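You operate a simulated robot arm through the tools that you are given. There is no shell and no other tool.

Carry out the task below with a simulated robot arm. There is one attempt and no reset: what you move stays moved.

TASK
Clamp the small teal valve block in the vice, then turn it on and off again.
Fine: leave it clamped in the vice; leave the other valve blocks.
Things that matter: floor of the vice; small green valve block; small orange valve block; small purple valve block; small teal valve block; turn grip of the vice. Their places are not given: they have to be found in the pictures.

The check looks at the end state, three seconds after you hand in, the way a careful person would. Anything else that was tipped, shoved, dropped, spilled or broken makes it a failure.

THE ROBOT
A 6-joint arm with a two-finger parallel gripper, fixed in place. Base frame: the origin is at the foot of the arm, x ahead of it, y to its left, z up; the work surface is at about z = 8. Lengths are in mm, angles in degrees, forces in N, time in s.
With the tool pointing down near the work surface it reaches from about 180 to 460 mm from the base axis. Its first joint turns from -70.0 to 70.0 degrees. Payload 1.9 kg.
The TCP is the grasp point between the finger pads, 23 mm short of the fingertips. In the tool frame z runs along the fingers and y along their closing line. The gripper opens to 94 mm. The fingers are 38 mm wide and 10 mm thick; the gripper's body (54 by 96 mm) begins 39 mm behind the TCP.
Orientation is that of the tool frame in the base frame, as a unit quaternion [w, x, y, z]. With the fingers straight down and closing along the base's y, the tool's x points along the base's -x, its y along +y and its z along -z.

THE INTERFACE
- The arm moves only by the tool jog_arm. Its argument "targets" is a list of rows, each a list of 7 numbers: the shift along the tool's x, y, z in m, then the turn, a rotation vector about the tool's x, y, z in degrees, then the closure, from 0 (fully open) to 1 (shut). In form: [[x, y, z, wx, wy, wz, gripper], ...]. A call has 1 to 20 rows; each row shifts and turns the commanded pose from where the row before left it, along the tool's axes as they then stand. Each row takes 0.2 s and may step no farther than 50 mm and 8.6 degrees from the row before; otherwise, or with a gripper value out of range, the whole call is refused. A pose out of reach is approached as far as the arm can. The call stops where the force on the tool passes 50 N (or 10 N more than at its start, if that is more) or the arm is blocked; 0.2 s more then pass. Each finger travels about 108 mm/s and halts on what it meets, pressing with about 25 N; the grip force reading is that of the motor and also rises with nothing between the fingers. The clock runs only during rows and for 0.2 s after the last one: add rows that do not move to give the fingers time. It gives the time, the measured TCP pose, the force on the tool (base axes), the opening and the grip force at its end, in the units of the frame above (readings bear some noise), with the torque about the TCP (base axes, N m) and any sound that the robot's microphone picked up.
- Cameras (640 x 400 px; columns grow to the right, rows downward): "scene" is fixed at [60.5, 310.5, 435]; the picture's right is [-0.75, -0.66, 0.00], its down [-0.31, 0.36, -0.88] and it looks along [0.58, -0.66, -0.47] (base axes); focal length 330 px, centre (320, 200). "wrist" rides on the gripper at [87, 16, -74] in the tool frame; the picture's right is [-0.18, 0.98, 0.00], its down [-0.58, -0.11, -0.81] and it looks along [-0.79, -0.15, 0.59] (tool axes); focal length 243 px, centre (320, 200).
- snapshot(camera): a new picture of that camera. The clock stands still meanwhile.
- probe_pixels(camera, pixels): for up to 12 pixels [column, row] of the newest picture of that camera ("zoom" is the newest enlarged one), the place [x, y, z] in the base frame of the surface seen there, good to about 2 mm. The clock stands still meanwhile.
- zoom(camera, box): a new picture of the part [left, top, right, bottom] of that camera's present view, enlarged. The clock stands still meanwhile.
- hand_in(): hands the job in; it is judged then, once.

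Unless the task says otherwise, let go and move clear before handing in.

The tools are called as a command line: name --pt "numbers of a row" for each row, then --argument value for the rest, lists and objects as JSON in quotes. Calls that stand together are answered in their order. jog_arm: Moves the arm, as the interface text tells. Its arguments: {"type":"object","properties":{"targets":{"type":"array"}},"required":["targets"]} The other tools are called the same way: snapshot (camera) takes a picture; probe_pixels (camera, pixels) gives the place of the surface under pixels of a picture; zoom (camera, box) takes an enlarged picture of a part of a camera's view; hand_in () hands the job in.

At the start:

```text
time: 0.0
tcp_pos: [361.2, -0.7, 298.0]
tcp_rot: [0.0, 0.0, 1.0, 0.0]
ft_force: [-0.4, 0.3, 0.2]
wrist_torque: [-0.04, 0.01, -0.01]
finger_gap: 94.3
grip_force: 0.0
```

scene: 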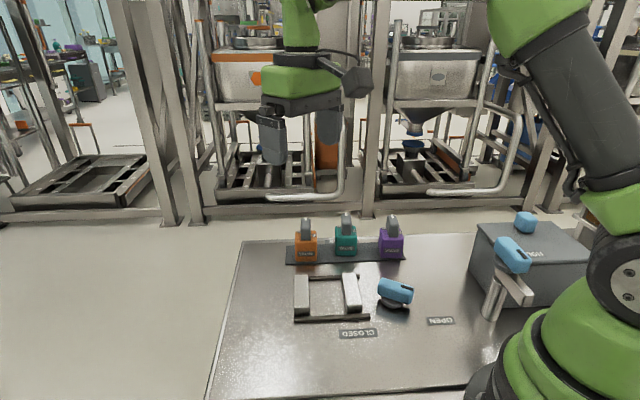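
wrist: 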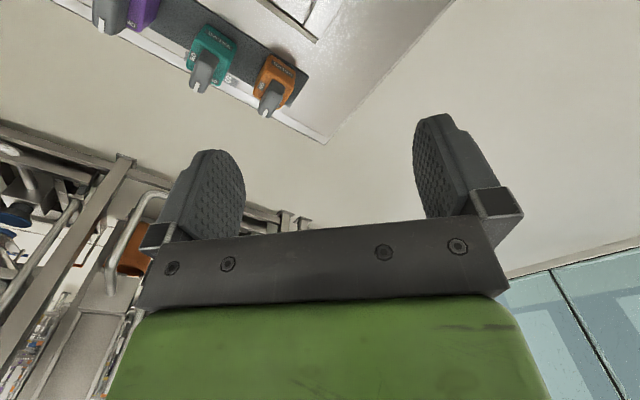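

The scene picture shows three valve blocks on a rack (orange 305,245; teal 345,240; purple 392,245), a vice around (330,297) with a blue grip at (396,290), and labels CLOSED and OPEN. I will zoom in for detail.

zoom --camera "scene" --box '[270, 200, 470, 350]'

zoom --camera "scene" --box '[440, 190, 640, 350]'

```text
2.67 times, centred on (370, 275) of scene
```

zoom: 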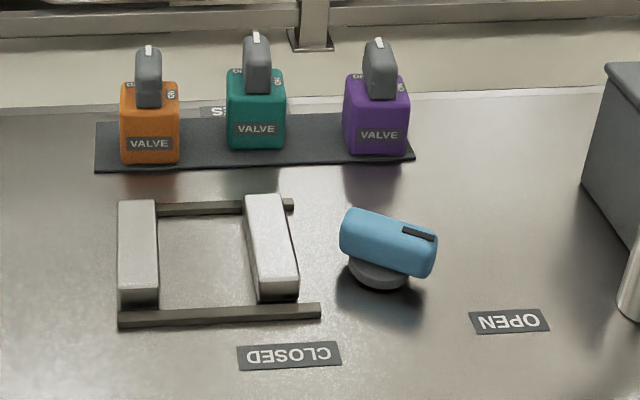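

```text
2.50 times, centred on (540, 270) of scene
```

zoom: 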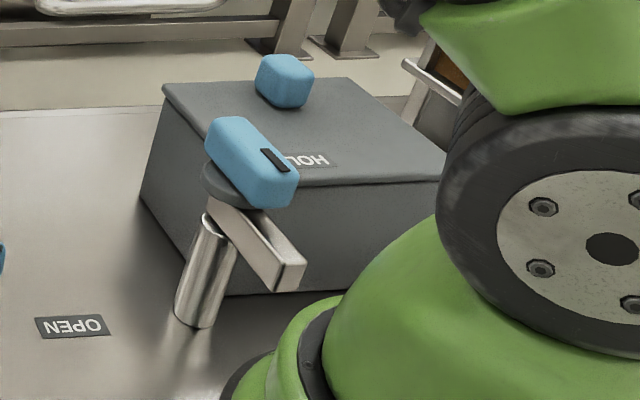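

The vice has two jaws and a blue turn grip on a disc by it; there is also another blue grip on a post and a box with a blue part. I will probe these places.

probe_pixels --camera "scene" --pixels '[[306, 247], [306, 222], [346, 240], [347, 216], [392, 246], [391, 218], [302, 295], [352, 293], [328, 295], [330, 319], [396, 287], [392, 303]]'

zoom --camera "scene" --box '[320, 200, 380, 265]'

```text
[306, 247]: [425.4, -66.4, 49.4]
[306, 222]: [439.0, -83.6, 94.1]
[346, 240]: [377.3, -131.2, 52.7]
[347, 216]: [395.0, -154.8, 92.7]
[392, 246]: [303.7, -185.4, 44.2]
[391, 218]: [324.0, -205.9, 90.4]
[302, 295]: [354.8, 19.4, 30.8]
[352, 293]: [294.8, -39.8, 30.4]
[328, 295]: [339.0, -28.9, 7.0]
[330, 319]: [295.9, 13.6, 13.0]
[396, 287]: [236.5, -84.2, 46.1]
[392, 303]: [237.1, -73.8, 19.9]
```

```text
6.15 times, centred on (350, 232) of scene
```

zoom: 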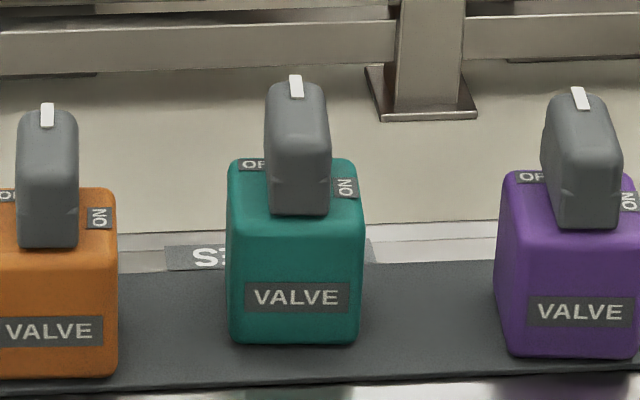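

The teal block's handle has its white mark at the far end, towards OFF, with ON to the picture's right. Now I will look closer at the vice, its grip and the post device.

zoom --camera "scene" --box '[285, 262, 425, 345]'

probe_pixels --camera "scene" --pixels '[[526, 222], [512, 255], [515, 290], [500, 305], [488, 310], [535, 240], [480, 230], [440, 321], [357, 333], [538, 253], [242, 245], [215, 390]]'

```text
4.57 times, centred on (355, 304) of scene
```

zoom: 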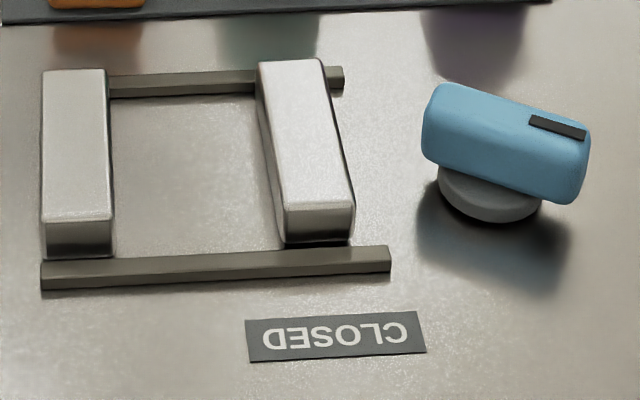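

```text
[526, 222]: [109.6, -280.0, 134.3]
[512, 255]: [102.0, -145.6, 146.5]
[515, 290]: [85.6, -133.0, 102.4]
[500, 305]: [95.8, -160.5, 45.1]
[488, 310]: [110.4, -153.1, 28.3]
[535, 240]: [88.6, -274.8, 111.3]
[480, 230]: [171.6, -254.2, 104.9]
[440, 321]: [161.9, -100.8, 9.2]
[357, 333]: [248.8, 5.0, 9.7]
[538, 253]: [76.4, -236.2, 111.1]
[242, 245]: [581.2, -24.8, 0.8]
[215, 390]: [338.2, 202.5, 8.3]
```

The vice's turn grip has its black mark pointing at OPEN (162,-101), with CLOSED at (249,5). I'll probe the vice jaws, rails and knob in the zoomed picture for exact geometry.

probe_pixels --camera "zoom" --pixels '[[50, 78], [100, 78], [48, 212], [106, 212], [265, 68], [316, 66], [292, 203], [346, 200], [440, 92], [578, 135], [430, 150], [562, 198]]'

zoom --camera "scene" --box '[320, 200, 380, 265]'

```text
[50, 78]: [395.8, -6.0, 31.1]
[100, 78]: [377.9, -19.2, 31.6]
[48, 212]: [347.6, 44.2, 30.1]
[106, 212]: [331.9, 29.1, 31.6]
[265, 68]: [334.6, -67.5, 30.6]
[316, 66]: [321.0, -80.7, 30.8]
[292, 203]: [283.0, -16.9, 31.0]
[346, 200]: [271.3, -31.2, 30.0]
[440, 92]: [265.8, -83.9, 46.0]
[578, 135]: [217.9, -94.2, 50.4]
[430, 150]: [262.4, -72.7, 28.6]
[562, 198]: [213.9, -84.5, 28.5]
```

```text
6.15 times, centred on (350, 232) of scene
```

zoom: 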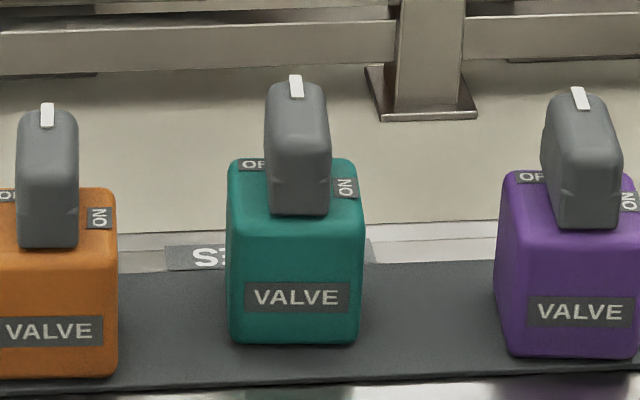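

The jaws' tops are at z≈31 and run along about -45° in the base frame, with centre near (331,-18) and a gap of about 62 mm. Now I will probe the teal block and its handle.

probe_pixels --camera "zoom" --pixels '[[233, 165], [352, 165], [236, 210], [358, 208], [236, 335], [352, 335], [275, 205], [322, 205], [278, 100], [318, 100], [296, 87], [300, 150]]'

zoom --camera "scene" --box '[270, 200, 430, 280]'

```text
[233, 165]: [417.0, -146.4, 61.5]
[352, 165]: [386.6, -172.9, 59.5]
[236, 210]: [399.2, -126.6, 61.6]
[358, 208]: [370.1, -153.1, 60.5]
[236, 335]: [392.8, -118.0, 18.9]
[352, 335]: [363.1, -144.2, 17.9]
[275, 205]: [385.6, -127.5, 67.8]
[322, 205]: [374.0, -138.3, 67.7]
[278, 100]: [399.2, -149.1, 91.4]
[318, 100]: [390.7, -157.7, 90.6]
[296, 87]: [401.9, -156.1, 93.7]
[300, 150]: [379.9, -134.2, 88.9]
```

```text
4.00 times, centred on (350, 240) of scene
```

zoom: 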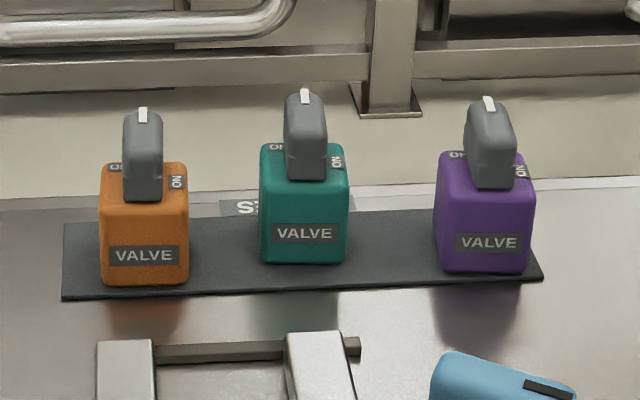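

The teal block is about 44 mm wide, centred near (392,-147) and turned about 41°. I'll look closer at the post and box on the right before moving.

zoom --camera "scene" --box '[470, 200, 600, 330]'

zoom --camera "scene" --box '[310, 195, 385, 265]'

```text
3.08 times, centred on (535, 265) of scene
```

zoom: 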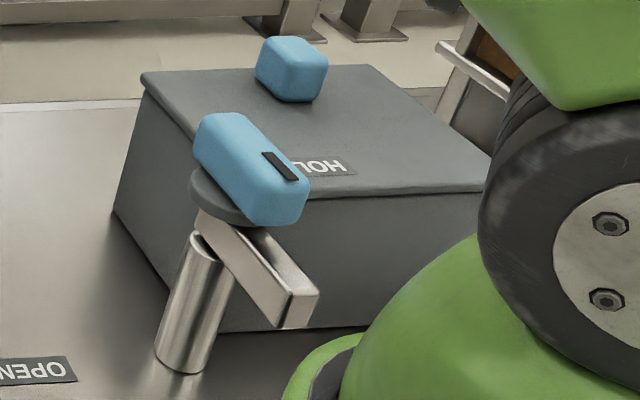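

```text
5.71 times, centred on (348, 230) of scene
```

zoom: 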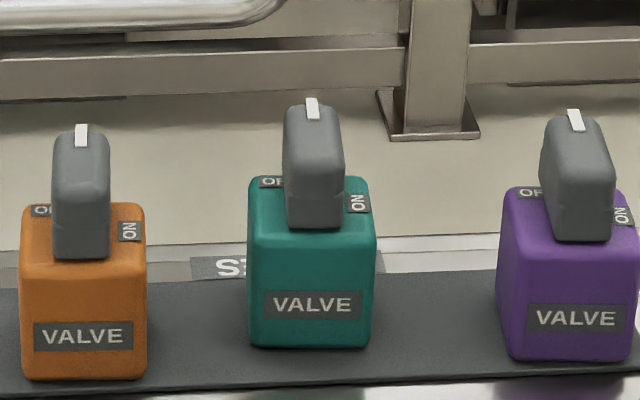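

The box has a lid labelled HOL… with a knob and the post holds another grip; neither belongs to the task, so I leave them. I'll move above the teal block at z≈200 and yaw +41° to line up the fingers with its front and back faces.

jog_arm --pt "-0.0077 -0.0366 0.0245 0 0 0 0" --pt "-0.0077 -0.0366 0.0245 0 0 0 0" --pt "-0.0077 -0.0366 0.0245 0 0 0 0" --pt "-0.0077 -0.0365 0.0245 0 0 0 0" --pt "0 0 0 0 0 -8.3 0" --pt "0 0 0 0 0 -8.3 0" --pt "0 0 0 0 0 -8.3 0" --pt "0 0 0 0 0 -8.2 0" --pt "0 0 0 0 0 -8.2 0" --pt "0 0 0 0 0 0 0"

snapshot --camera "wrist"

snapshot --camera "scene"

```text
time: 2.2
tcp_pos: [392.1, -146.6, 198.2]
tcp_rot: [0.0, -0.352, 0.936, 0.001]
ft_force: [0.1, -0.3, 0.4]
wrist_torque: [-0.02, -0.01, 0.01]
finger_gap: 94.0
grip_force: 0.0
```

```text
taken
```

wrist: 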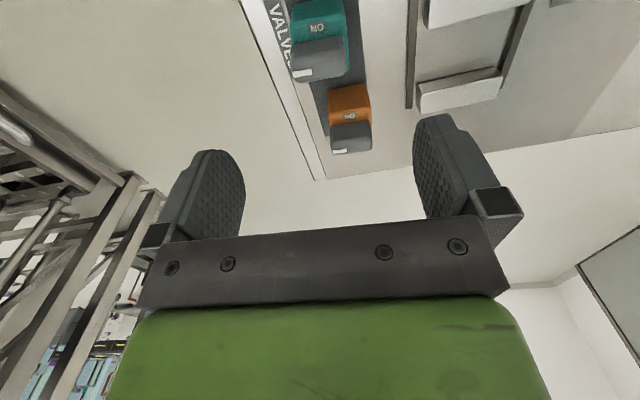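

```text
taken
```

scene: 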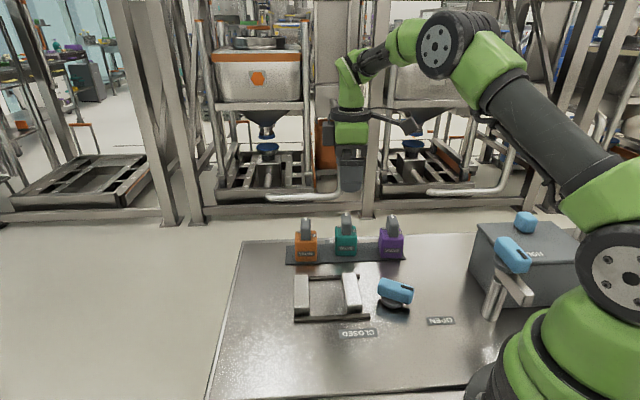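

The wrist view shows the teal block at (318,40) near the top edge with its ON label visible, between the fingers' line. I'll zoom and probe to refine its place and the gaps.

zoom --camera "wrist" --box '[240, 0, 400, 160]'

probe_pixels --camera "wrist" --pixels '[[296, 6], [342, 4], [297, 45], [346, 38], [293, 72], [343, 75], [345, 45], [340, 60], [333, 90], [368, 88], [420, 85], [500, 72]]'

```text
2.50 times, centred on (320, 80) of wrist
```

zoom: 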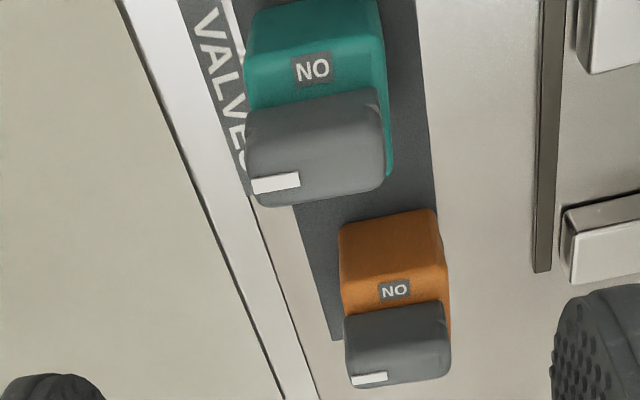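

```text
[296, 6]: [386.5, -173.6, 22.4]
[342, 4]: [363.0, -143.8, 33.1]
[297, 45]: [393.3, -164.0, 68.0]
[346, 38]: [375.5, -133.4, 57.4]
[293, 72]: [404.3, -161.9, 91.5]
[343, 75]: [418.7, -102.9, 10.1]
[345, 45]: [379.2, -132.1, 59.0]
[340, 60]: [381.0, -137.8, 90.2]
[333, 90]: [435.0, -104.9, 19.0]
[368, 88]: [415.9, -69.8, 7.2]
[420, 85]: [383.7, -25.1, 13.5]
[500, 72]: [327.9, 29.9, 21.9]
```

The probes put the block's centre at about (391.5,-146.5), within 1 mm of the TCP, with top z≈61.5 and handle top z≈94. I'll descend to TCP z≈60 with fingers open.

jog_arm --pt "0 0 0.035 0 0 0 0" --pt "0 0 0.035 0 0 0 0" --pt "0 0 0.035 0 0 0 0" --pt "0 0 0.02 0 0 0 0" --pt "0 0 0.0125 0 0 0 0" --pt "0 0 0 0 0 0 0"

snapshot --camera "wrist"

zoom --camera "scene" --box '[270, 170, 430, 290]'

```text
time: 3.6
tcp_pos: [392.4, -146.0, 58.7]
tcp_rot: [0.001, -0.352, 0.936, 0.001]
ft_force: [0.6, -0.8, -1.0]
wrist_torque: [0.01, 0.05, 0.0]
finger_gap: 94.1
grip_force: 0.1
```

```text
taken
```

wrist: 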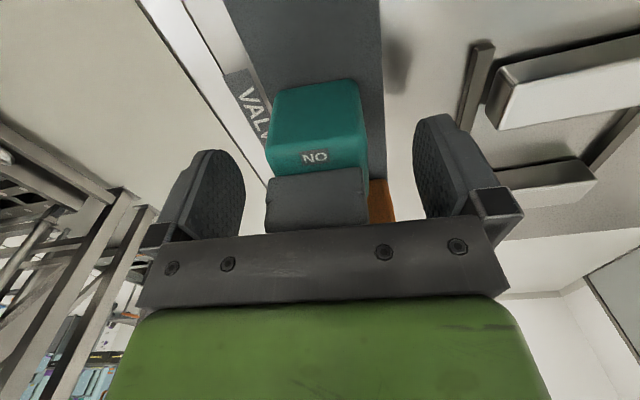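

```text
3.33 times, centred on (350, 230) of scene
```

zoom: 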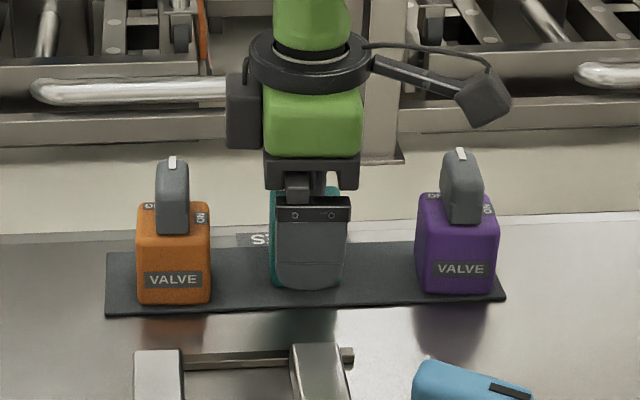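

The fingers straddle the block front and back with no contact (force ≈0) and the neighbours are clear. I'll check the alignment in the wrist zoom with probes.

zoom --camera "wrist" --box '[220, 60, 440, 250]'

probe_pixels --camera "wrist" --pixels '[[278, 92], [355, 84], [270, 145], [362, 138], [310, 100], [330, 140], [272, 170], [360, 165], [300, 130], [270, 180], [362, 180], [345, 60]]'

```text
2.11 times, centred on (330, 155) of wrist
```

zoom: 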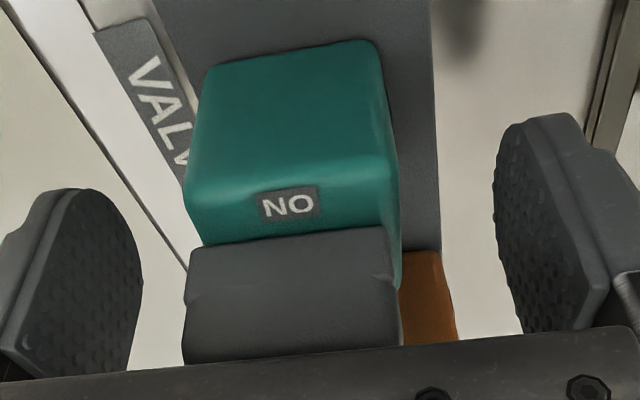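

```text
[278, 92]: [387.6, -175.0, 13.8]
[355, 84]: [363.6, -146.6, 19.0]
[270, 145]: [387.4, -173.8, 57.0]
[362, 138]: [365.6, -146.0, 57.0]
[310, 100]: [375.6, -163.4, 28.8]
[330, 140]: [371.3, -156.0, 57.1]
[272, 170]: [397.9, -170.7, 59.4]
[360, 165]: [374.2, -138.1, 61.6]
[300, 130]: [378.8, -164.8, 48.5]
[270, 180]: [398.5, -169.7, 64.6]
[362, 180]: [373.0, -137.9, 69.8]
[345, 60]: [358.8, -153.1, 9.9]
```

The block sits centred between the pads (face centre d≈368.6, TCP the same). I'll close the gripper on it.

jog_arm --pt "0 0 0 0 0 0 0.4" --pt "0 0 0 0 0 0 1" --pt "0 0 0 0 0 0 1" --pt "0 0 0 0 0 0 1" --pt "0 0 0 0 0 0 1"

zoom --camera "scene" --box '[270, 170, 430, 290]'

```text
time: 4.8
tcp_pos: [392.7, -146.4, 59.1]
tcp_rot: [0.002, -0.352, 0.936, 0.001]
ft_force: [-1.2, 1.6, -0.8]
wrist_torque: [0.08, 0.06, 0.01]
finger_gap: 44.6
grip_force: 25.0
```

```text
3.33 times, centred on (350, 230) of scene
```

zoom: 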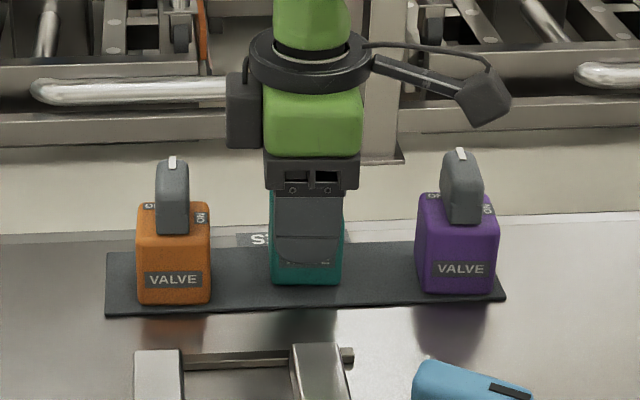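

The block is held: gap 44.6 mm at 25 N. I'll lift it 70 mm, then look at the vice again.

jog_arm --pt "0 0 -0.02 0 0 0 1" --pt "0 0 -0.025 0 0 0 1" --pt "0 0 -0.025 0 0 0 1" --pt "0 0 0 0 0 0 1"

zoom --camera "scene" --box '[285, 262, 425, 345]'

snapshot --camera "wrist"

```text
time: 5.8
tcp_pos: [392.0, -147.9, 130.5]
tcp_rot: [0.001, -0.352, 0.936, 0.001]
ft_force: [0.3, -0.5, -2.8]
wrist_torque: [-0.02, -0.01, 0.0]
finger_gap: 44.3
grip_force: 24.8
```

```text
4.57 times, centred on (355, 304) of scene
```

zoom: 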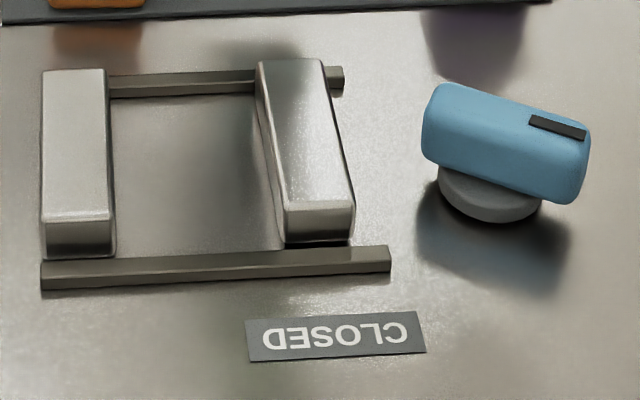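

```text
taken
```

wrist: 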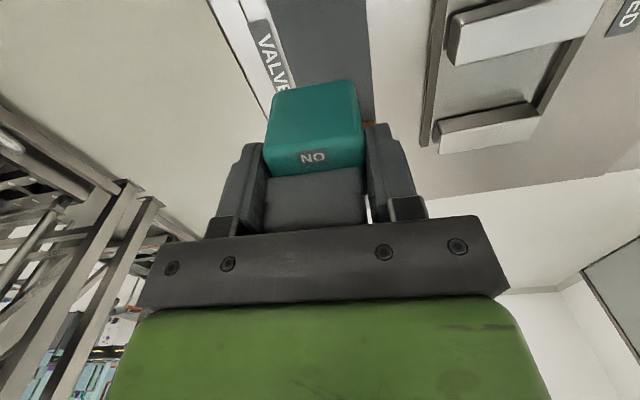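

The block is lifted cleanly (weight ≈2.8 N). I'll probe the vice's end faces, rails and floor for exact alignment.

probe_pixels --camera "zoom" --pixels '[[47, 235], [108, 235], [291, 225], [348, 222], [264, 120], [278, 190], [180, 170], [200, 120], [60, 272], [375, 255], [125, 88], [335, 78]]'

probe_pixels --camera "wrist" --pixels '[[452, 20], [456, 58], [590, 15], [440, 125], [440, 148], [535, 108], [535, 125], [500, 75], [430, 100], [565, 70], [470, 15], [575, 5]]'

zoom --camera "wrist" --box '[400, 0, 640, 170]'

```text
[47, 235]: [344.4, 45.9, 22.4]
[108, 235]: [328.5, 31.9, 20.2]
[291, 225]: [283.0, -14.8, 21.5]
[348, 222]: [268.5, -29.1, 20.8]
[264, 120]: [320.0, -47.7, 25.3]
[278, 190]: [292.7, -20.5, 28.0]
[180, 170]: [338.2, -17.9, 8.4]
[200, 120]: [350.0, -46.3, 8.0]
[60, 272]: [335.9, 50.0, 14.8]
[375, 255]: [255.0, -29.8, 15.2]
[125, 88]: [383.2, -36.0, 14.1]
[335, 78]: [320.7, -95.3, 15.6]
```

```text
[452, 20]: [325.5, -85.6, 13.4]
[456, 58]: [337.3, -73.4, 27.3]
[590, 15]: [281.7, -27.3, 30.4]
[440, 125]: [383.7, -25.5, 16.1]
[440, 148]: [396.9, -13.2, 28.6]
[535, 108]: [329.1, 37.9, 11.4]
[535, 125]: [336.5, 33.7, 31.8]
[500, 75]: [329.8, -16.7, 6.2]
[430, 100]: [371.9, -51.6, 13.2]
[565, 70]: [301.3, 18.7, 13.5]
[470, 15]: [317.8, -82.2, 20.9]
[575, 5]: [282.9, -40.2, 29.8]
```

```text
2.35 times, centred on (520, 85) of wrist
```

zoom: 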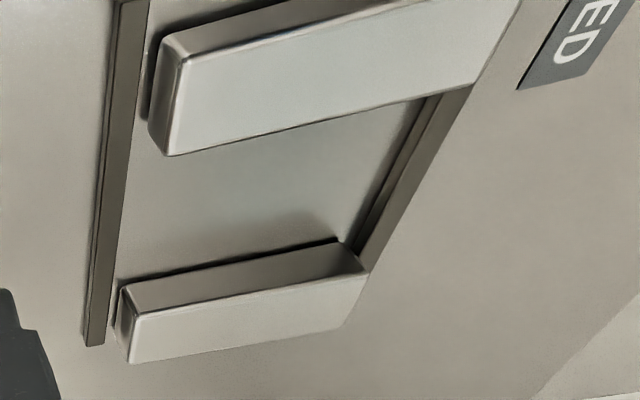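

The vice axis runs at about 44.5° with rails along it, and the floor is at z≈8. I'll probe the inner faces once more in the wrist zoom (dark faces near (250,275) and (300,130)).

probe_pixels --camera "zoom" --pixels '[[170, 288], [250, 272], [330, 255], [180, 298], [300, 277], [200, 150], [300, 122], [400, 95], [250, 200], [130, 335], [330, 325], [175, 50]]'

```text
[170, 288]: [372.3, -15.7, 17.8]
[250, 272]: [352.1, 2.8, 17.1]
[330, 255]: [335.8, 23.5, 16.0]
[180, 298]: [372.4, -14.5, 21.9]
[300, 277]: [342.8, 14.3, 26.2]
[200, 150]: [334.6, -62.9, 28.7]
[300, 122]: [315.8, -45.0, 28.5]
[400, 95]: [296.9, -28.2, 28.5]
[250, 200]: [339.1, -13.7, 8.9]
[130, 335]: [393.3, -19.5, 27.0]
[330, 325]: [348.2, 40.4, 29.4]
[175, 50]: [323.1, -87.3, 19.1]
```

The inner faces sit at n≈191 and 252.5 along 45°, so the vice centre is about (333.7,-20) with a 61 mm gap. I'll carry the block over it and yaw 3.4° more, staying high.

jog_arm --pt "-0.01 0.0335 0 0 0 0 1" --pt "-0.01 0.0335 0 0 0 0 1" --pt "-0.01 0.0335 0 0 0 0 1" --pt "-0.01 0.0334 0 0 0 0 1" --pt "0 0 0 0 0 -3.4 1" --pt "0 0 0 0 0 0 1"

snapshot --camera "wrist"

zoom --camera "scene" --box '[260, 180, 460, 350]'

```text
time: 7.2
tcp_pos: [334.2, -17.4, 130.3]
tcp_rot: [0.0, -0.38, 0.925, 0.001]
ft_force: [0.7, -1.0, -2.2]
wrist_torque: [0.0, 0.02, 0.0]
finger_gap: 44.3
grip_force: 24.8
```

```text
taken
```

wrist: 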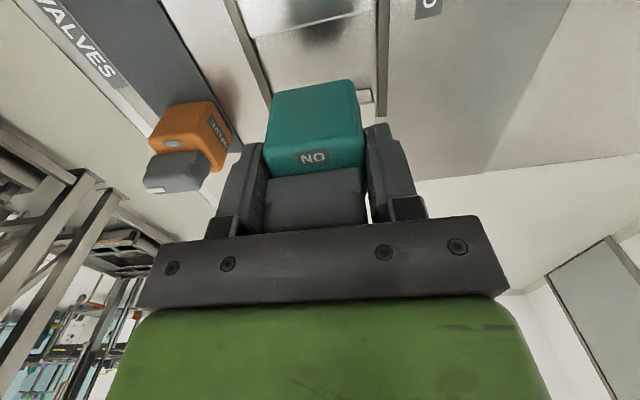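

```text
2.35 times, centred on (360, 265) of scene
```

zoom: 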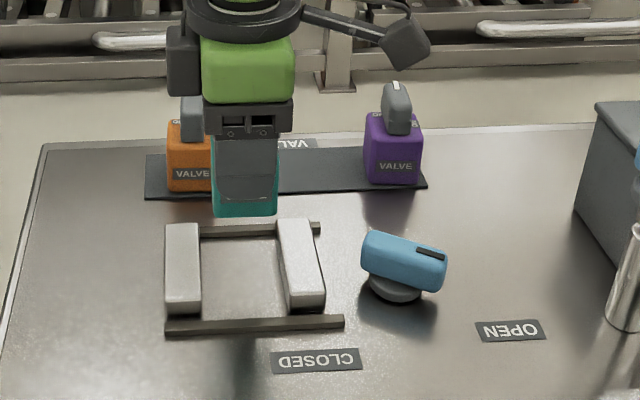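

The block hangs over the vice, reading (334.2,-17.4) where I commanded about (333.7,-20). I'll lower 40 mm and read the pose again.

jog_arm --pt "0 0 0.02 0 0 0 1" --pt "0 0 0.015 0 0 0 1" --pt "0 0 0 0 0 0 1" --pt "0 0 0 0 0 0 1"

jog_arm --pt "0 0 0 0 0 0 1"

snapshot --camera "wrist"

zoom --camera "scene" --box '[270, 220, 410, 340]'

```text
time: 8.2
tcp_pos: [336.1, -18.5, 96.8]
tcp_rot: [0.0, -0.38, 0.925, 0.001]
ft_force: [-0.1, 0.7, -2.0]
wrist_torque: [0.05, 0.02, 0.0]
finger_gap: 44.1
grip_force: 25.1
```

```text
time: 8.6
tcp_pos: [335.9, -18.9, 96.3]
tcp_rot: [0.0, -0.379, 0.925, 0.001]
ft_force: [-0.3, 0.1, -2.9]
wrist_torque: [0.01, 0.04, -0.02]
finger_gap: 44.3
grip_force: 24.8
```

```text
taken
```

wrist: 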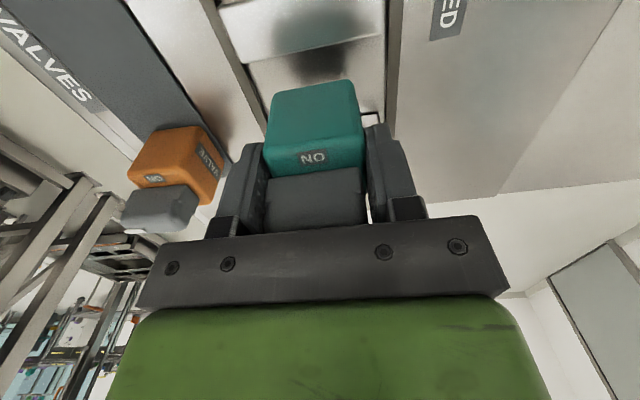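

```text
3.33 times, centred on (340, 280) of scene
```

zoom: 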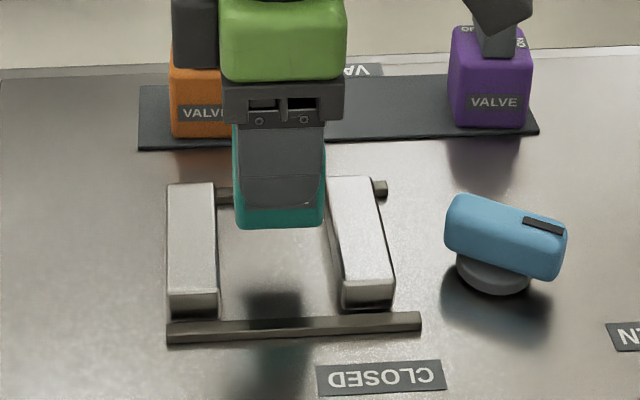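

The pose reads (336,-18.7) steadily; I'll check by probing the block itself and the jaws in the current pictures.

probe_pixels --camera "wrist" --pixels '[[290, 110], [320, 105], [345, 100], [290, 135], [320, 130], [345, 125], [300, 60], [240, 50], [300, 45], [360, 65]]'

probe_pixels --camera "zoom" --pixels '[[240, 215], [280, 218], [320, 215], [237, 190], [323, 190], [337, 220], [347, 265], [345, 285]]'

```text
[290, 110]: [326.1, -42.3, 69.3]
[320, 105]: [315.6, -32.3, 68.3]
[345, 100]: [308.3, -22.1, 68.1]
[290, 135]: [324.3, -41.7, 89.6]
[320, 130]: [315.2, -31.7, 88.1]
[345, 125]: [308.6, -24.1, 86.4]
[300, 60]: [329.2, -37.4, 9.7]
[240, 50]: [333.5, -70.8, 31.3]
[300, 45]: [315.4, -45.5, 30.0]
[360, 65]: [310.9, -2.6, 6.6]
```

```text
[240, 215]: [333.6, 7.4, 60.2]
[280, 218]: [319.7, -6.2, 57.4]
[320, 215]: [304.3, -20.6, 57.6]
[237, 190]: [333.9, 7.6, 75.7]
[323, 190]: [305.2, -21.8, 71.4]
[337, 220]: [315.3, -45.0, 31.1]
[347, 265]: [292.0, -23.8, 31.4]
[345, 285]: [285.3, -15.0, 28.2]
```

The block's faces are at n≈200.8–245 between jaws at 191 and 252.5, well centred and aligned. I'll lower it 33 mm, then gently step to contact.

jog_arm --pt "0 0 0.015 0 0 0 1" --pt "0 0 0.013 0 0 0 1" --pt "0 0 0.005 0 0 0 1" --pt "0 0 0 0 0 0 1"

jog_arm --pt "0 0 0.002 0 0 0 1" --pt "0 0 0.002 0 0 0 1" --pt "0 0 0 0 0 0 1"

zoom --camera "scene" --box '[270, 220, 410, 340]'

```text
time: 9.6
tcp_pos: [334.3, -19.5, 63.4]
tcp_rot: [0.001, -0.379, 0.926, 0.001]
ft_force: [0.0, -0.8, -0.6]
wrist_torque: [-0.02, 0.0, -0.04]
finger_gap: 44.0
grip_force: 24.8
```

```text
time: 10.4
tcp_pos: [335.9, -19.6, 59.9]
tcp_rot: [0.001, -0.379, 0.925, 0.001]
ft_force: [-0.6, -1.2, -1.8]
wrist_torque: [-0.01, -0.02, -0.03]
finger_gap: 44.1
grip_force: 24.8
```

```text
3.33 times, centred on (340, 280) of scene
```

zoom: 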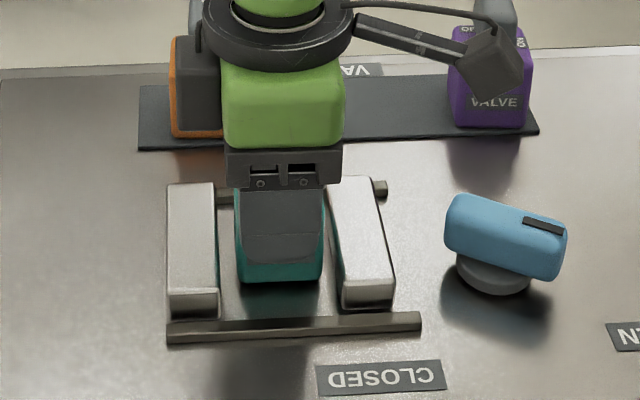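

The block is between the jaws, just above the floor (TCP z≈60, no contact). I'll step down 1 mm at a time watching the vertical force.

jog_arm --pt "0 0 0.001 0 0 0 1" --pt "0 0 0.001 0 0 0 1" --pt "0 0 0 0 0 0 1"

jog_arm --pt "0 0 0.001 0 0 0 1" --pt "0 0 0 0 0 0 1"

zoom --camera "scene" --box '[300, 260, 370, 320]'

```text
time: 11.2
tcp_pos: [335.3, -19.4, 58.0]
tcp_rot: [0.0, -0.379, 0.926, 0.001]
ft_force: [0.3, 0.3, -2.0]
wrist_torque: [0.01, 0.05, -0.02]
finger_gap: 44.2
grip_force: 25.1
```

```text
time: 11.8
tcp_pos: [336.2, -19.6, 56.2]
tcp_rot: [0.001, -0.38, 0.925, 0.001]
ft_force: [-2.5, -4.0, 16.2]
wrist_torque: [0.18, 0.32, 0.07]
finger_gap: 44.3
grip_force: 24.6
```

```text
6.67 times, centred on (335, 290) of scene
```

zoom: 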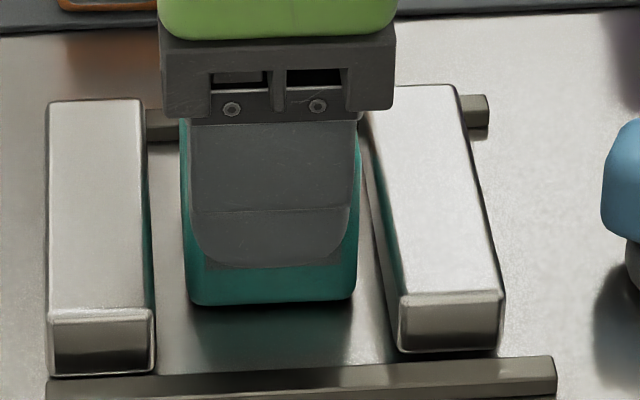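

Contact with the floor at TCP z≈56.5 (force 16 N up). I'll back off 0.6 mm, open the fingers partly, and rise.

jog_arm --pt "0 0 -0.0007 0 0 0 1" --pt "0 0 0 0 0 0 1"

jog_arm --pt "0 0 0 0 0 0 0.45" --pt "0 0 0 0 0 0 0.3" --pt "0 0 0 0 0 0 0.3" --pt "0 0 0 0 0 0 0.3"

zoom --camera "scene" --box '[300, 250, 370, 320]'

snapshot --camera "wrist"

```text
time: 12.4
tcp_pos: [335.1, -18.7, 56.4]
tcp_rot: [0.0, -0.379, 0.925, 0.001]
ft_force: [-0.6, -1.0, -0.6]
wrist_torque: [0.02, 0.0, 0.0]
finger_gap: 43.9
grip_force: 24.8
```

```text
time: 13.4
tcp_pos: [336.2, -18.3, 57.3]
tcp_rot: [0.0, -0.379, 0.925, 0.002]
ft_force: [0.9, 0.0, 0.6]
wrist_torque: [0.0, 0.0, -0.01]
finger_gap: 65.8
grip_force: 0.0
```

```text
5.71 times, centred on (335, 285) of scene
```

zoom: 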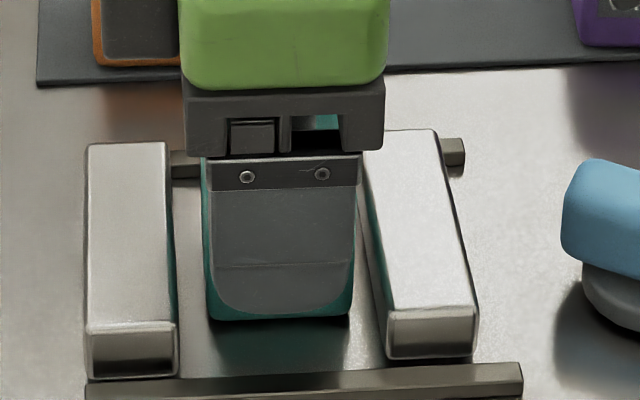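

```text
taken
```

wrist: 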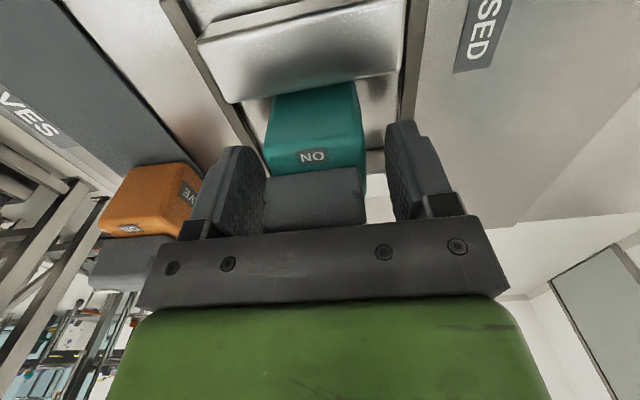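

The block stands free on the vice floor with the fingers open (gap 66). I'll rise straight up 105 mm and look.

jog_arm --pt "0 0 -0.015 0 0 0 0.3" --pt "0 0 -0.03 0 0 0 0.3" --pt "0 0 -0.03 0 0 0 0.3" --pt "0 0 -0.03 0 0 0 0.3" --pt "0 0 0 0 0 0 0.3"

zoom --camera "scene" --box '[270, 220, 450, 340]'

snapshot --camera "wrist"

```text
time: 14.6
tcp_pos: [332.7, -18.8, 162.0]
tcp_rot: [0.001, -0.38, 0.925, 0.001]
ft_force: [-0.6, -0.4, -0.1]
wrist_torque: [0.03, -0.02, 0.02]
finger_gap: 65.9
grip_force: 0.1
```

```text
3.33 times, centred on (360, 280) of scene
```

zoom: 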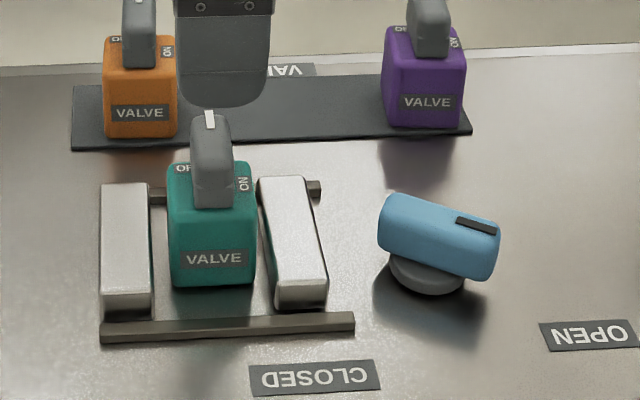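

```text
taken
```

wrist: 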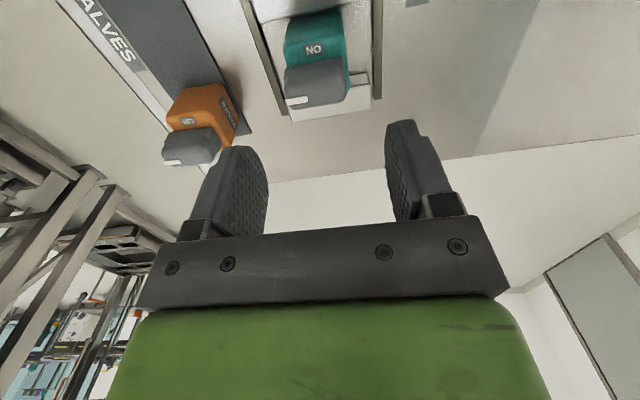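

The block stands upright between the jaws. Now I'll zoom on the turn grip and probe its shape.

zoom --camera "scene" --box '[370, 270, 420, 315]'

probe_pixels --camera "zoom" --pixels '[[130, 95], [320, 80], [500, 190], [480, 130], [540, 160], [300, 140], [120, 170], [280, 230], [460, 300], [300, 330], [200, 270], [400, 330]]'

```text
8.89 times, centred on (395, 292) of scene
```

zoom: 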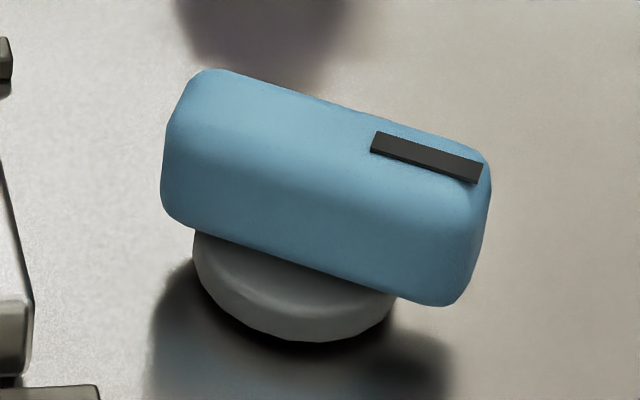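

```text
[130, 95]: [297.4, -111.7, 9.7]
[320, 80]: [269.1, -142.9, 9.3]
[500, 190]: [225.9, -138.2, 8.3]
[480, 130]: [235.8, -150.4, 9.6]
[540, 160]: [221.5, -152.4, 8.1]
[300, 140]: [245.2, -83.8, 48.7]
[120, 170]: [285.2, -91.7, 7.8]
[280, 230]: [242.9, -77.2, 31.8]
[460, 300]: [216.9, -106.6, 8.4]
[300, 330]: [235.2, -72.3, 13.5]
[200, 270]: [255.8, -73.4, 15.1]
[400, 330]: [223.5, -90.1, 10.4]
```

I'll probe the grip's top, mark and sides in this picture.

probe_pixels --camera "zoom" --pixels '[[205, 80], [180, 120], [475, 160], [378, 142], [478, 174], [340, 115], [250, 130], [420, 185], [180, 205], [320, 240], [445, 285], [484, 200]]'

probe_pixels --camera "zoom" --pixels '[[210, 245], [290, 290], [380, 310], [230, 290], [300, 320], [200, 215], [300, 255], [400, 285], [300, 90], [400, 130]]'

```text
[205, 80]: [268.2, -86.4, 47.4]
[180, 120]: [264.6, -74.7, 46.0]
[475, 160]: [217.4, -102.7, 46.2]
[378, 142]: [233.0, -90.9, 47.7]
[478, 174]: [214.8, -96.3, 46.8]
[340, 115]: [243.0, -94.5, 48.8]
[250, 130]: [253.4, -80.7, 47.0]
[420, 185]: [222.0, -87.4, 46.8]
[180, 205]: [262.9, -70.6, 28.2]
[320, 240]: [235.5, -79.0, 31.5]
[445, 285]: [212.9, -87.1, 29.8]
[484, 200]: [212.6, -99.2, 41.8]
```

```text
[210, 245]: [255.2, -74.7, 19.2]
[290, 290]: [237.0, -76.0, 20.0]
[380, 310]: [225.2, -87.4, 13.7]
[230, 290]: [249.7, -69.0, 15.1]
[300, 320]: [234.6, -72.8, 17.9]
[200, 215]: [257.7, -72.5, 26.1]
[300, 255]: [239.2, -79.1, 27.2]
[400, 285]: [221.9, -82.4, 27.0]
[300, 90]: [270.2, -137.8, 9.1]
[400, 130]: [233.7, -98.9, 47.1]
```

The grip's long axis is at about 17° (mark end at 197°), centred near (239,-89), top z≈48. Before going there I'll check how close the post device comes to the wrist camera's bracket.

zoom --camera "scene" --box '[470, 210, 570, 330]'

```text
3.33 times, centred on (520, 270) of scene
```

zoom: 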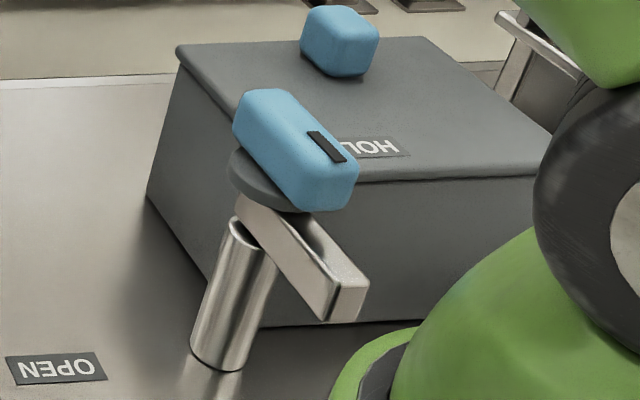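

probe_pixels --camera "zoom" --pixels '[[245, 105], [280, 95], [240, 140], [300, 140], [350, 165], [325, 200], [240, 175], [240, 200], [340, 295], [215, 330], [240, 350], [270, 160]]'

```text
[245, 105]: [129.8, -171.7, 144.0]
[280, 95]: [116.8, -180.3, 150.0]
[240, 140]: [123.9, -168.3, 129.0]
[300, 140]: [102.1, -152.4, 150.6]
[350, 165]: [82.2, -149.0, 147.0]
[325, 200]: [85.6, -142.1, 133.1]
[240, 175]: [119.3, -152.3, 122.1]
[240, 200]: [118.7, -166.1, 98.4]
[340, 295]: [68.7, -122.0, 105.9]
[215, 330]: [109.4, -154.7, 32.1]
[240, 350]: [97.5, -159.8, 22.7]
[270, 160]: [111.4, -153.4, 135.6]
```

The post grip stays ≥40 mm away from the camera bracket in the planned pose. I'll turn -27.7° while still high, then move over the turn grip at z≈160 and look down.

jog_arm --pt "0 0 0 0 0 6.925 0.3" --pt "0 0 0 0 0 6.925 0.3" --pt "0 0 0 0 0 6.925 0.3" --pt "0 0 0 0 0 6.925 0.3" --pt "0.0371 -0.0128 0 0 0 0 0.3" --pt "0.0371 -0.0128 0 0 0 0 0.3" --pt "0.0371 -0.0129 0 0 0 0 0.3" --pt "0 0 0 0 0 0 0.3"

snapshot --camera "wrist"

snapshot --camera "scene"

```text
time: 16.4
tcp_pos: [238.1, -89.3, 161.3]
tcp_rot: [0.0, -0.147, 0.989, 0.002]
ft_force: [-0.1, 0.0, -0.4]
wrist_torque: [-0.04, -0.01, 0.01]
finger_gap: 65.6
grip_force: 0.1
```

```text
taken
```

wrist: 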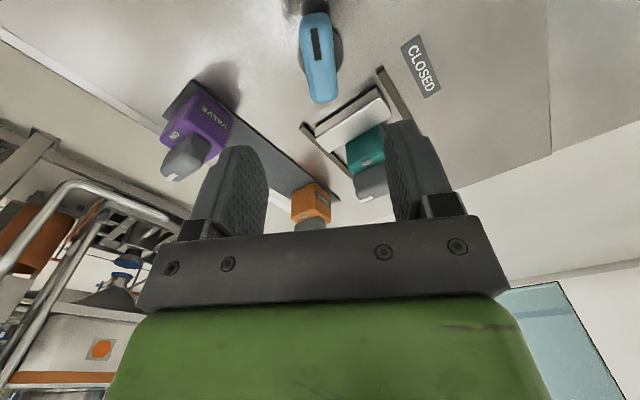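

```text
taken
```

scene: 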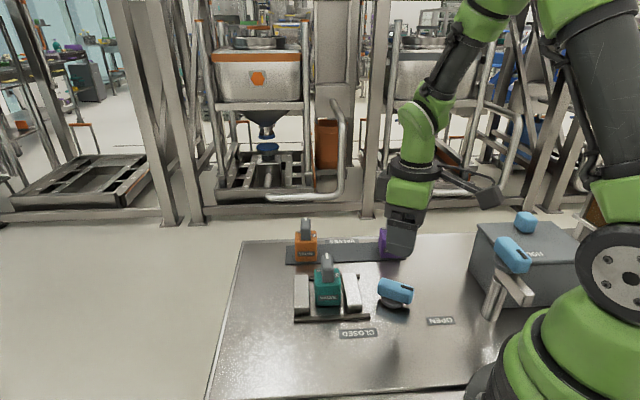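

zoom --camera "wrist" --box '[250, 0, 390, 120]'

```text
3.33 times, centred on (320, 60) of wrist
```

zoom: 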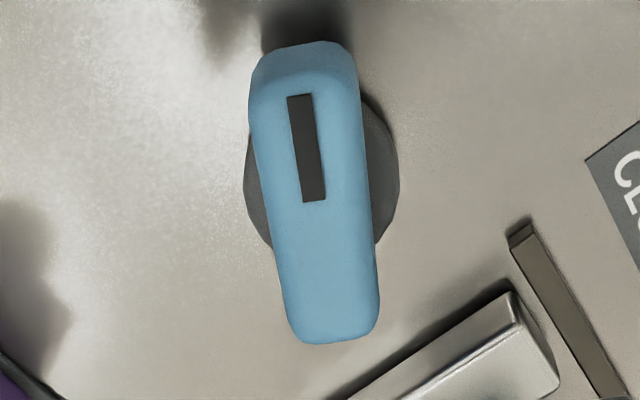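

The wrist zoom shows the grip and its disc from above: disc edges at (246,180) and (399,180), grip from (300,45) to (335,340). I'll probe these for the axis and angle.

probe_pixels --camera "zoom" --pixels '[[250, 180], [395, 180], [262, 235], [385, 230], [380, 115], [262, 90], [352, 90], [285, 310], [370, 310], [306, 105], [316, 195], [330, 335]]'

probe_pixels --camera "zoom" --pixels '[[270, 55], [340, 50], [260, 120], [362, 120], [275, 250], [370, 250], [320, 300], [300, 50], [390, 210], [252, 140]]'

```text
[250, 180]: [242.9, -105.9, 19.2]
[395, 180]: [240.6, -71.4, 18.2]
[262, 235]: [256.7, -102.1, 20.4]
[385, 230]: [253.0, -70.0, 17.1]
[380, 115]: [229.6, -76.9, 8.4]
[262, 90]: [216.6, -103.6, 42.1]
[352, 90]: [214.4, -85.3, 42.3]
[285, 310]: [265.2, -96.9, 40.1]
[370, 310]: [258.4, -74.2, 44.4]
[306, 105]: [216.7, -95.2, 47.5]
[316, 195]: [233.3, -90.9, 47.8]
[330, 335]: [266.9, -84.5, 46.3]
```

```text
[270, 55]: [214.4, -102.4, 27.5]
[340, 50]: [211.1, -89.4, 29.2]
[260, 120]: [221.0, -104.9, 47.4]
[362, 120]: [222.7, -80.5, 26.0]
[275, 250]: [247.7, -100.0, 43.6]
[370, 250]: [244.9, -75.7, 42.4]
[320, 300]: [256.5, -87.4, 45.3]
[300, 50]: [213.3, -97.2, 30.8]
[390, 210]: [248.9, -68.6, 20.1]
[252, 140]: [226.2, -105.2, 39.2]
```

The disc's centre is about (243,-88) and the grip lies at ~15–17°, so the axis is close to the grip's middle. I'll shift 3 mm and descend to TCP z≈48 with the fingers straddling the grip, then check.

jog_arm --pt "-0.003 0 0.035 0 0 0.5 0.3" --pt "0 0 0.035 0 0 0.5 0.3" --pt "0 0 0.025 0 0 0 0.3" --pt "0 0 0.012 0 0 0 0.3" --pt "0 0 0.006 0 0 0 0.3" --pt "0 0 0 0 0 0 0.3"

snapshot --camera "wrist"

zoom --camera "scene" --box '[340, 210, 480, 330]'

```text
time: 17.8
tcp_pos: [242.9, -88.0, 48.7]
tcp_rot: [0.001, -0.139, 0.99, 0.001]
ft_force: [0.3, -0.2, -0.3]
wrist_torque: [0.03, -0.01, -0.01]
finger_gap: 65.9
grip_force: 0.1
```

```text
taken
```

wrist: 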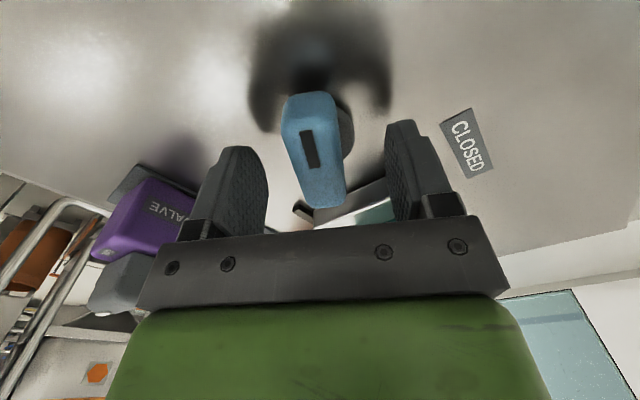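

```text
3.33 times, centred on (410, 270) of scene
```

zoom: 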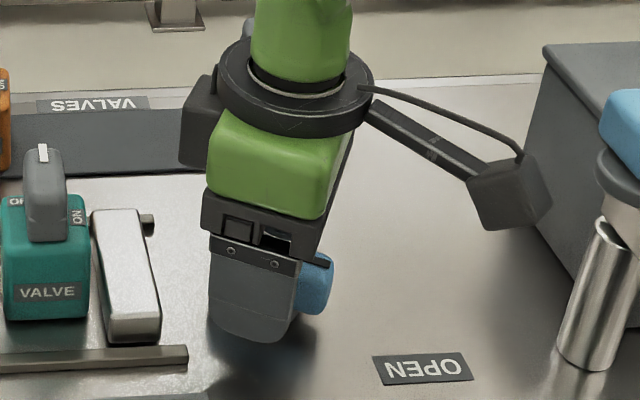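

The fingers straddle the grip and the camera bracket is clear of the post. I'll close on the grip and read the forces.

jog_arm --pt "0 0 0 0 0 0 0.6" --pt "0 0 0 0 0 0 0.75" --pt "0 0 0 0 0 0 1" --pt "0 0 0 0 0 0 1" --pt "0 0 0 0 0 0 1"

zoom --camera "wrist" --box '[220, 50, 420, 230]'

```text
time: 19.0
tcp_pos: [241.9, -89.3, 48.9]
tcp_rot: [0.001, -0.137, 0.991, 0.001]
ft_force: [3.4, -22.5, -10.8]
wrist_torque: [-0.16, 0.01, -0.95]
finger_gap: 23.8
grip_force: 45.4
```

```text
2.22 times, centred on (320, 140) of wrist
```

zoom: 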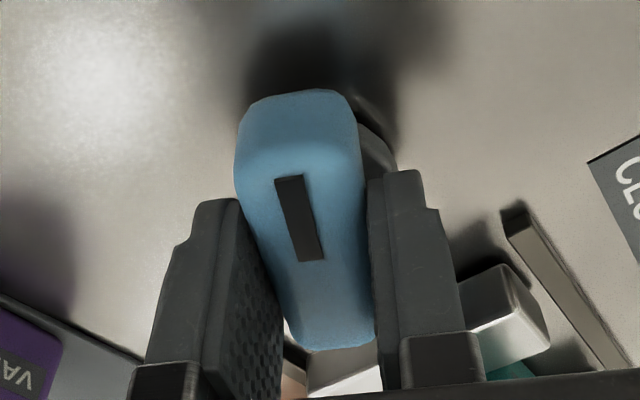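

Closed on the grip at 23.8 mm gap, with a side force of -22 N in y and torque -0.95 N·m, so the grip sits slightly to -y and at a smaller angle. I'll shift 1 mm and turn 2° clockwise (the closing way) to relax it.

jog_arm --pt "0 -0.001 0 0 0 2 1" --pt "0 0 0 0 0 0 1"

```text
time: 19.6
tcp_pos: [243.1, -88.0, 48.2]
tcp_rot: [-0.001, -0.122, 0.993, 0.0]
ft_force: [5.2, -12.3, -28.6]
wrist_torque: [-0.25, -0.77, 0.07]
finger_gap: 24.1
grip_force: 44.9
```

The turning torque is nearly gone, but there is a -28 N downward pull and -12 N in y. I'll ease down 0.6 mm and shift 0.6 mm in -y to relax these.

jog_arm --pt "0 -0.0006 0.0006 0 0 0 1" --pt "0 0 0 0 0 0 1"

```text
time: 20.2
tcp_pos: [243.5, -89.1, 48.4]
tcp_rot: [0.0, -0.121, 0.993, 0.002]
ft_force: [-2.2, 12.0, 8.8]
wrist_torque: [-0.09, -1.31, 0.03]
finger_gap: 24.0
grip_force: 44.8
```

The forces flipped sign, so the balance is between. I'll shift back 0.3 mm / 0.15 mm and begin turning clockwise in 4° steps, watching forces.

jog_arm --pt "0 0.0003 -0.00015 0 0 3 1" --pt "0 0 0 0 0 3 1" --pt "0 0 0 0 0 0 1"

zoom --camera "scene" --box '[280, 220, 480, 345]'

```text
time: 21.0
tcp_pos: [243.7, -88.6, 48.7]
tcp_rot: [0.0, -0.068, 0.998, 0.001]
ft_force: [-11.4, 9.3, 31.6]
wrist_torque: [-0.27, -0.17, 0.04]
finger_gap: 23.9
grip_force: 44.9
```

```text
3.20 times, centred on (380, 282) of scene
```

zoom: 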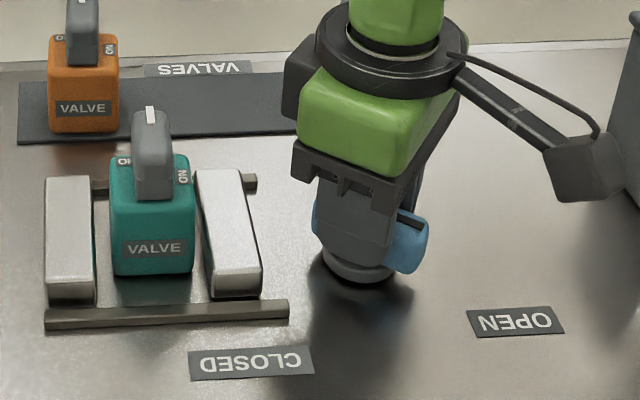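

The grip turns freely (yaw now ≈8°), with an upward push of 31 N building. I'll correct by about 0.6 mm up and continue clockwise.

jog_arm --pt "0.0002 0.0002 -0.0006 0 0 4 1" --pt "0 0 0 0 0 4 1" --pt "0 0 0 0 0 4 1" --pt "0 0 0 0 0 0 1"

```text
time: 22.0
tcp_pos: [243.4, -87.4, 48.6]
tcp_rot: [0.0, 0.036, 0.999, 0.0]
ft_force: [5.7, 34.2, 24.6]
wrist_torque: [0.11, 0.66, 0.04]
finger_gap: 23.7
grip_force: 44.9
```

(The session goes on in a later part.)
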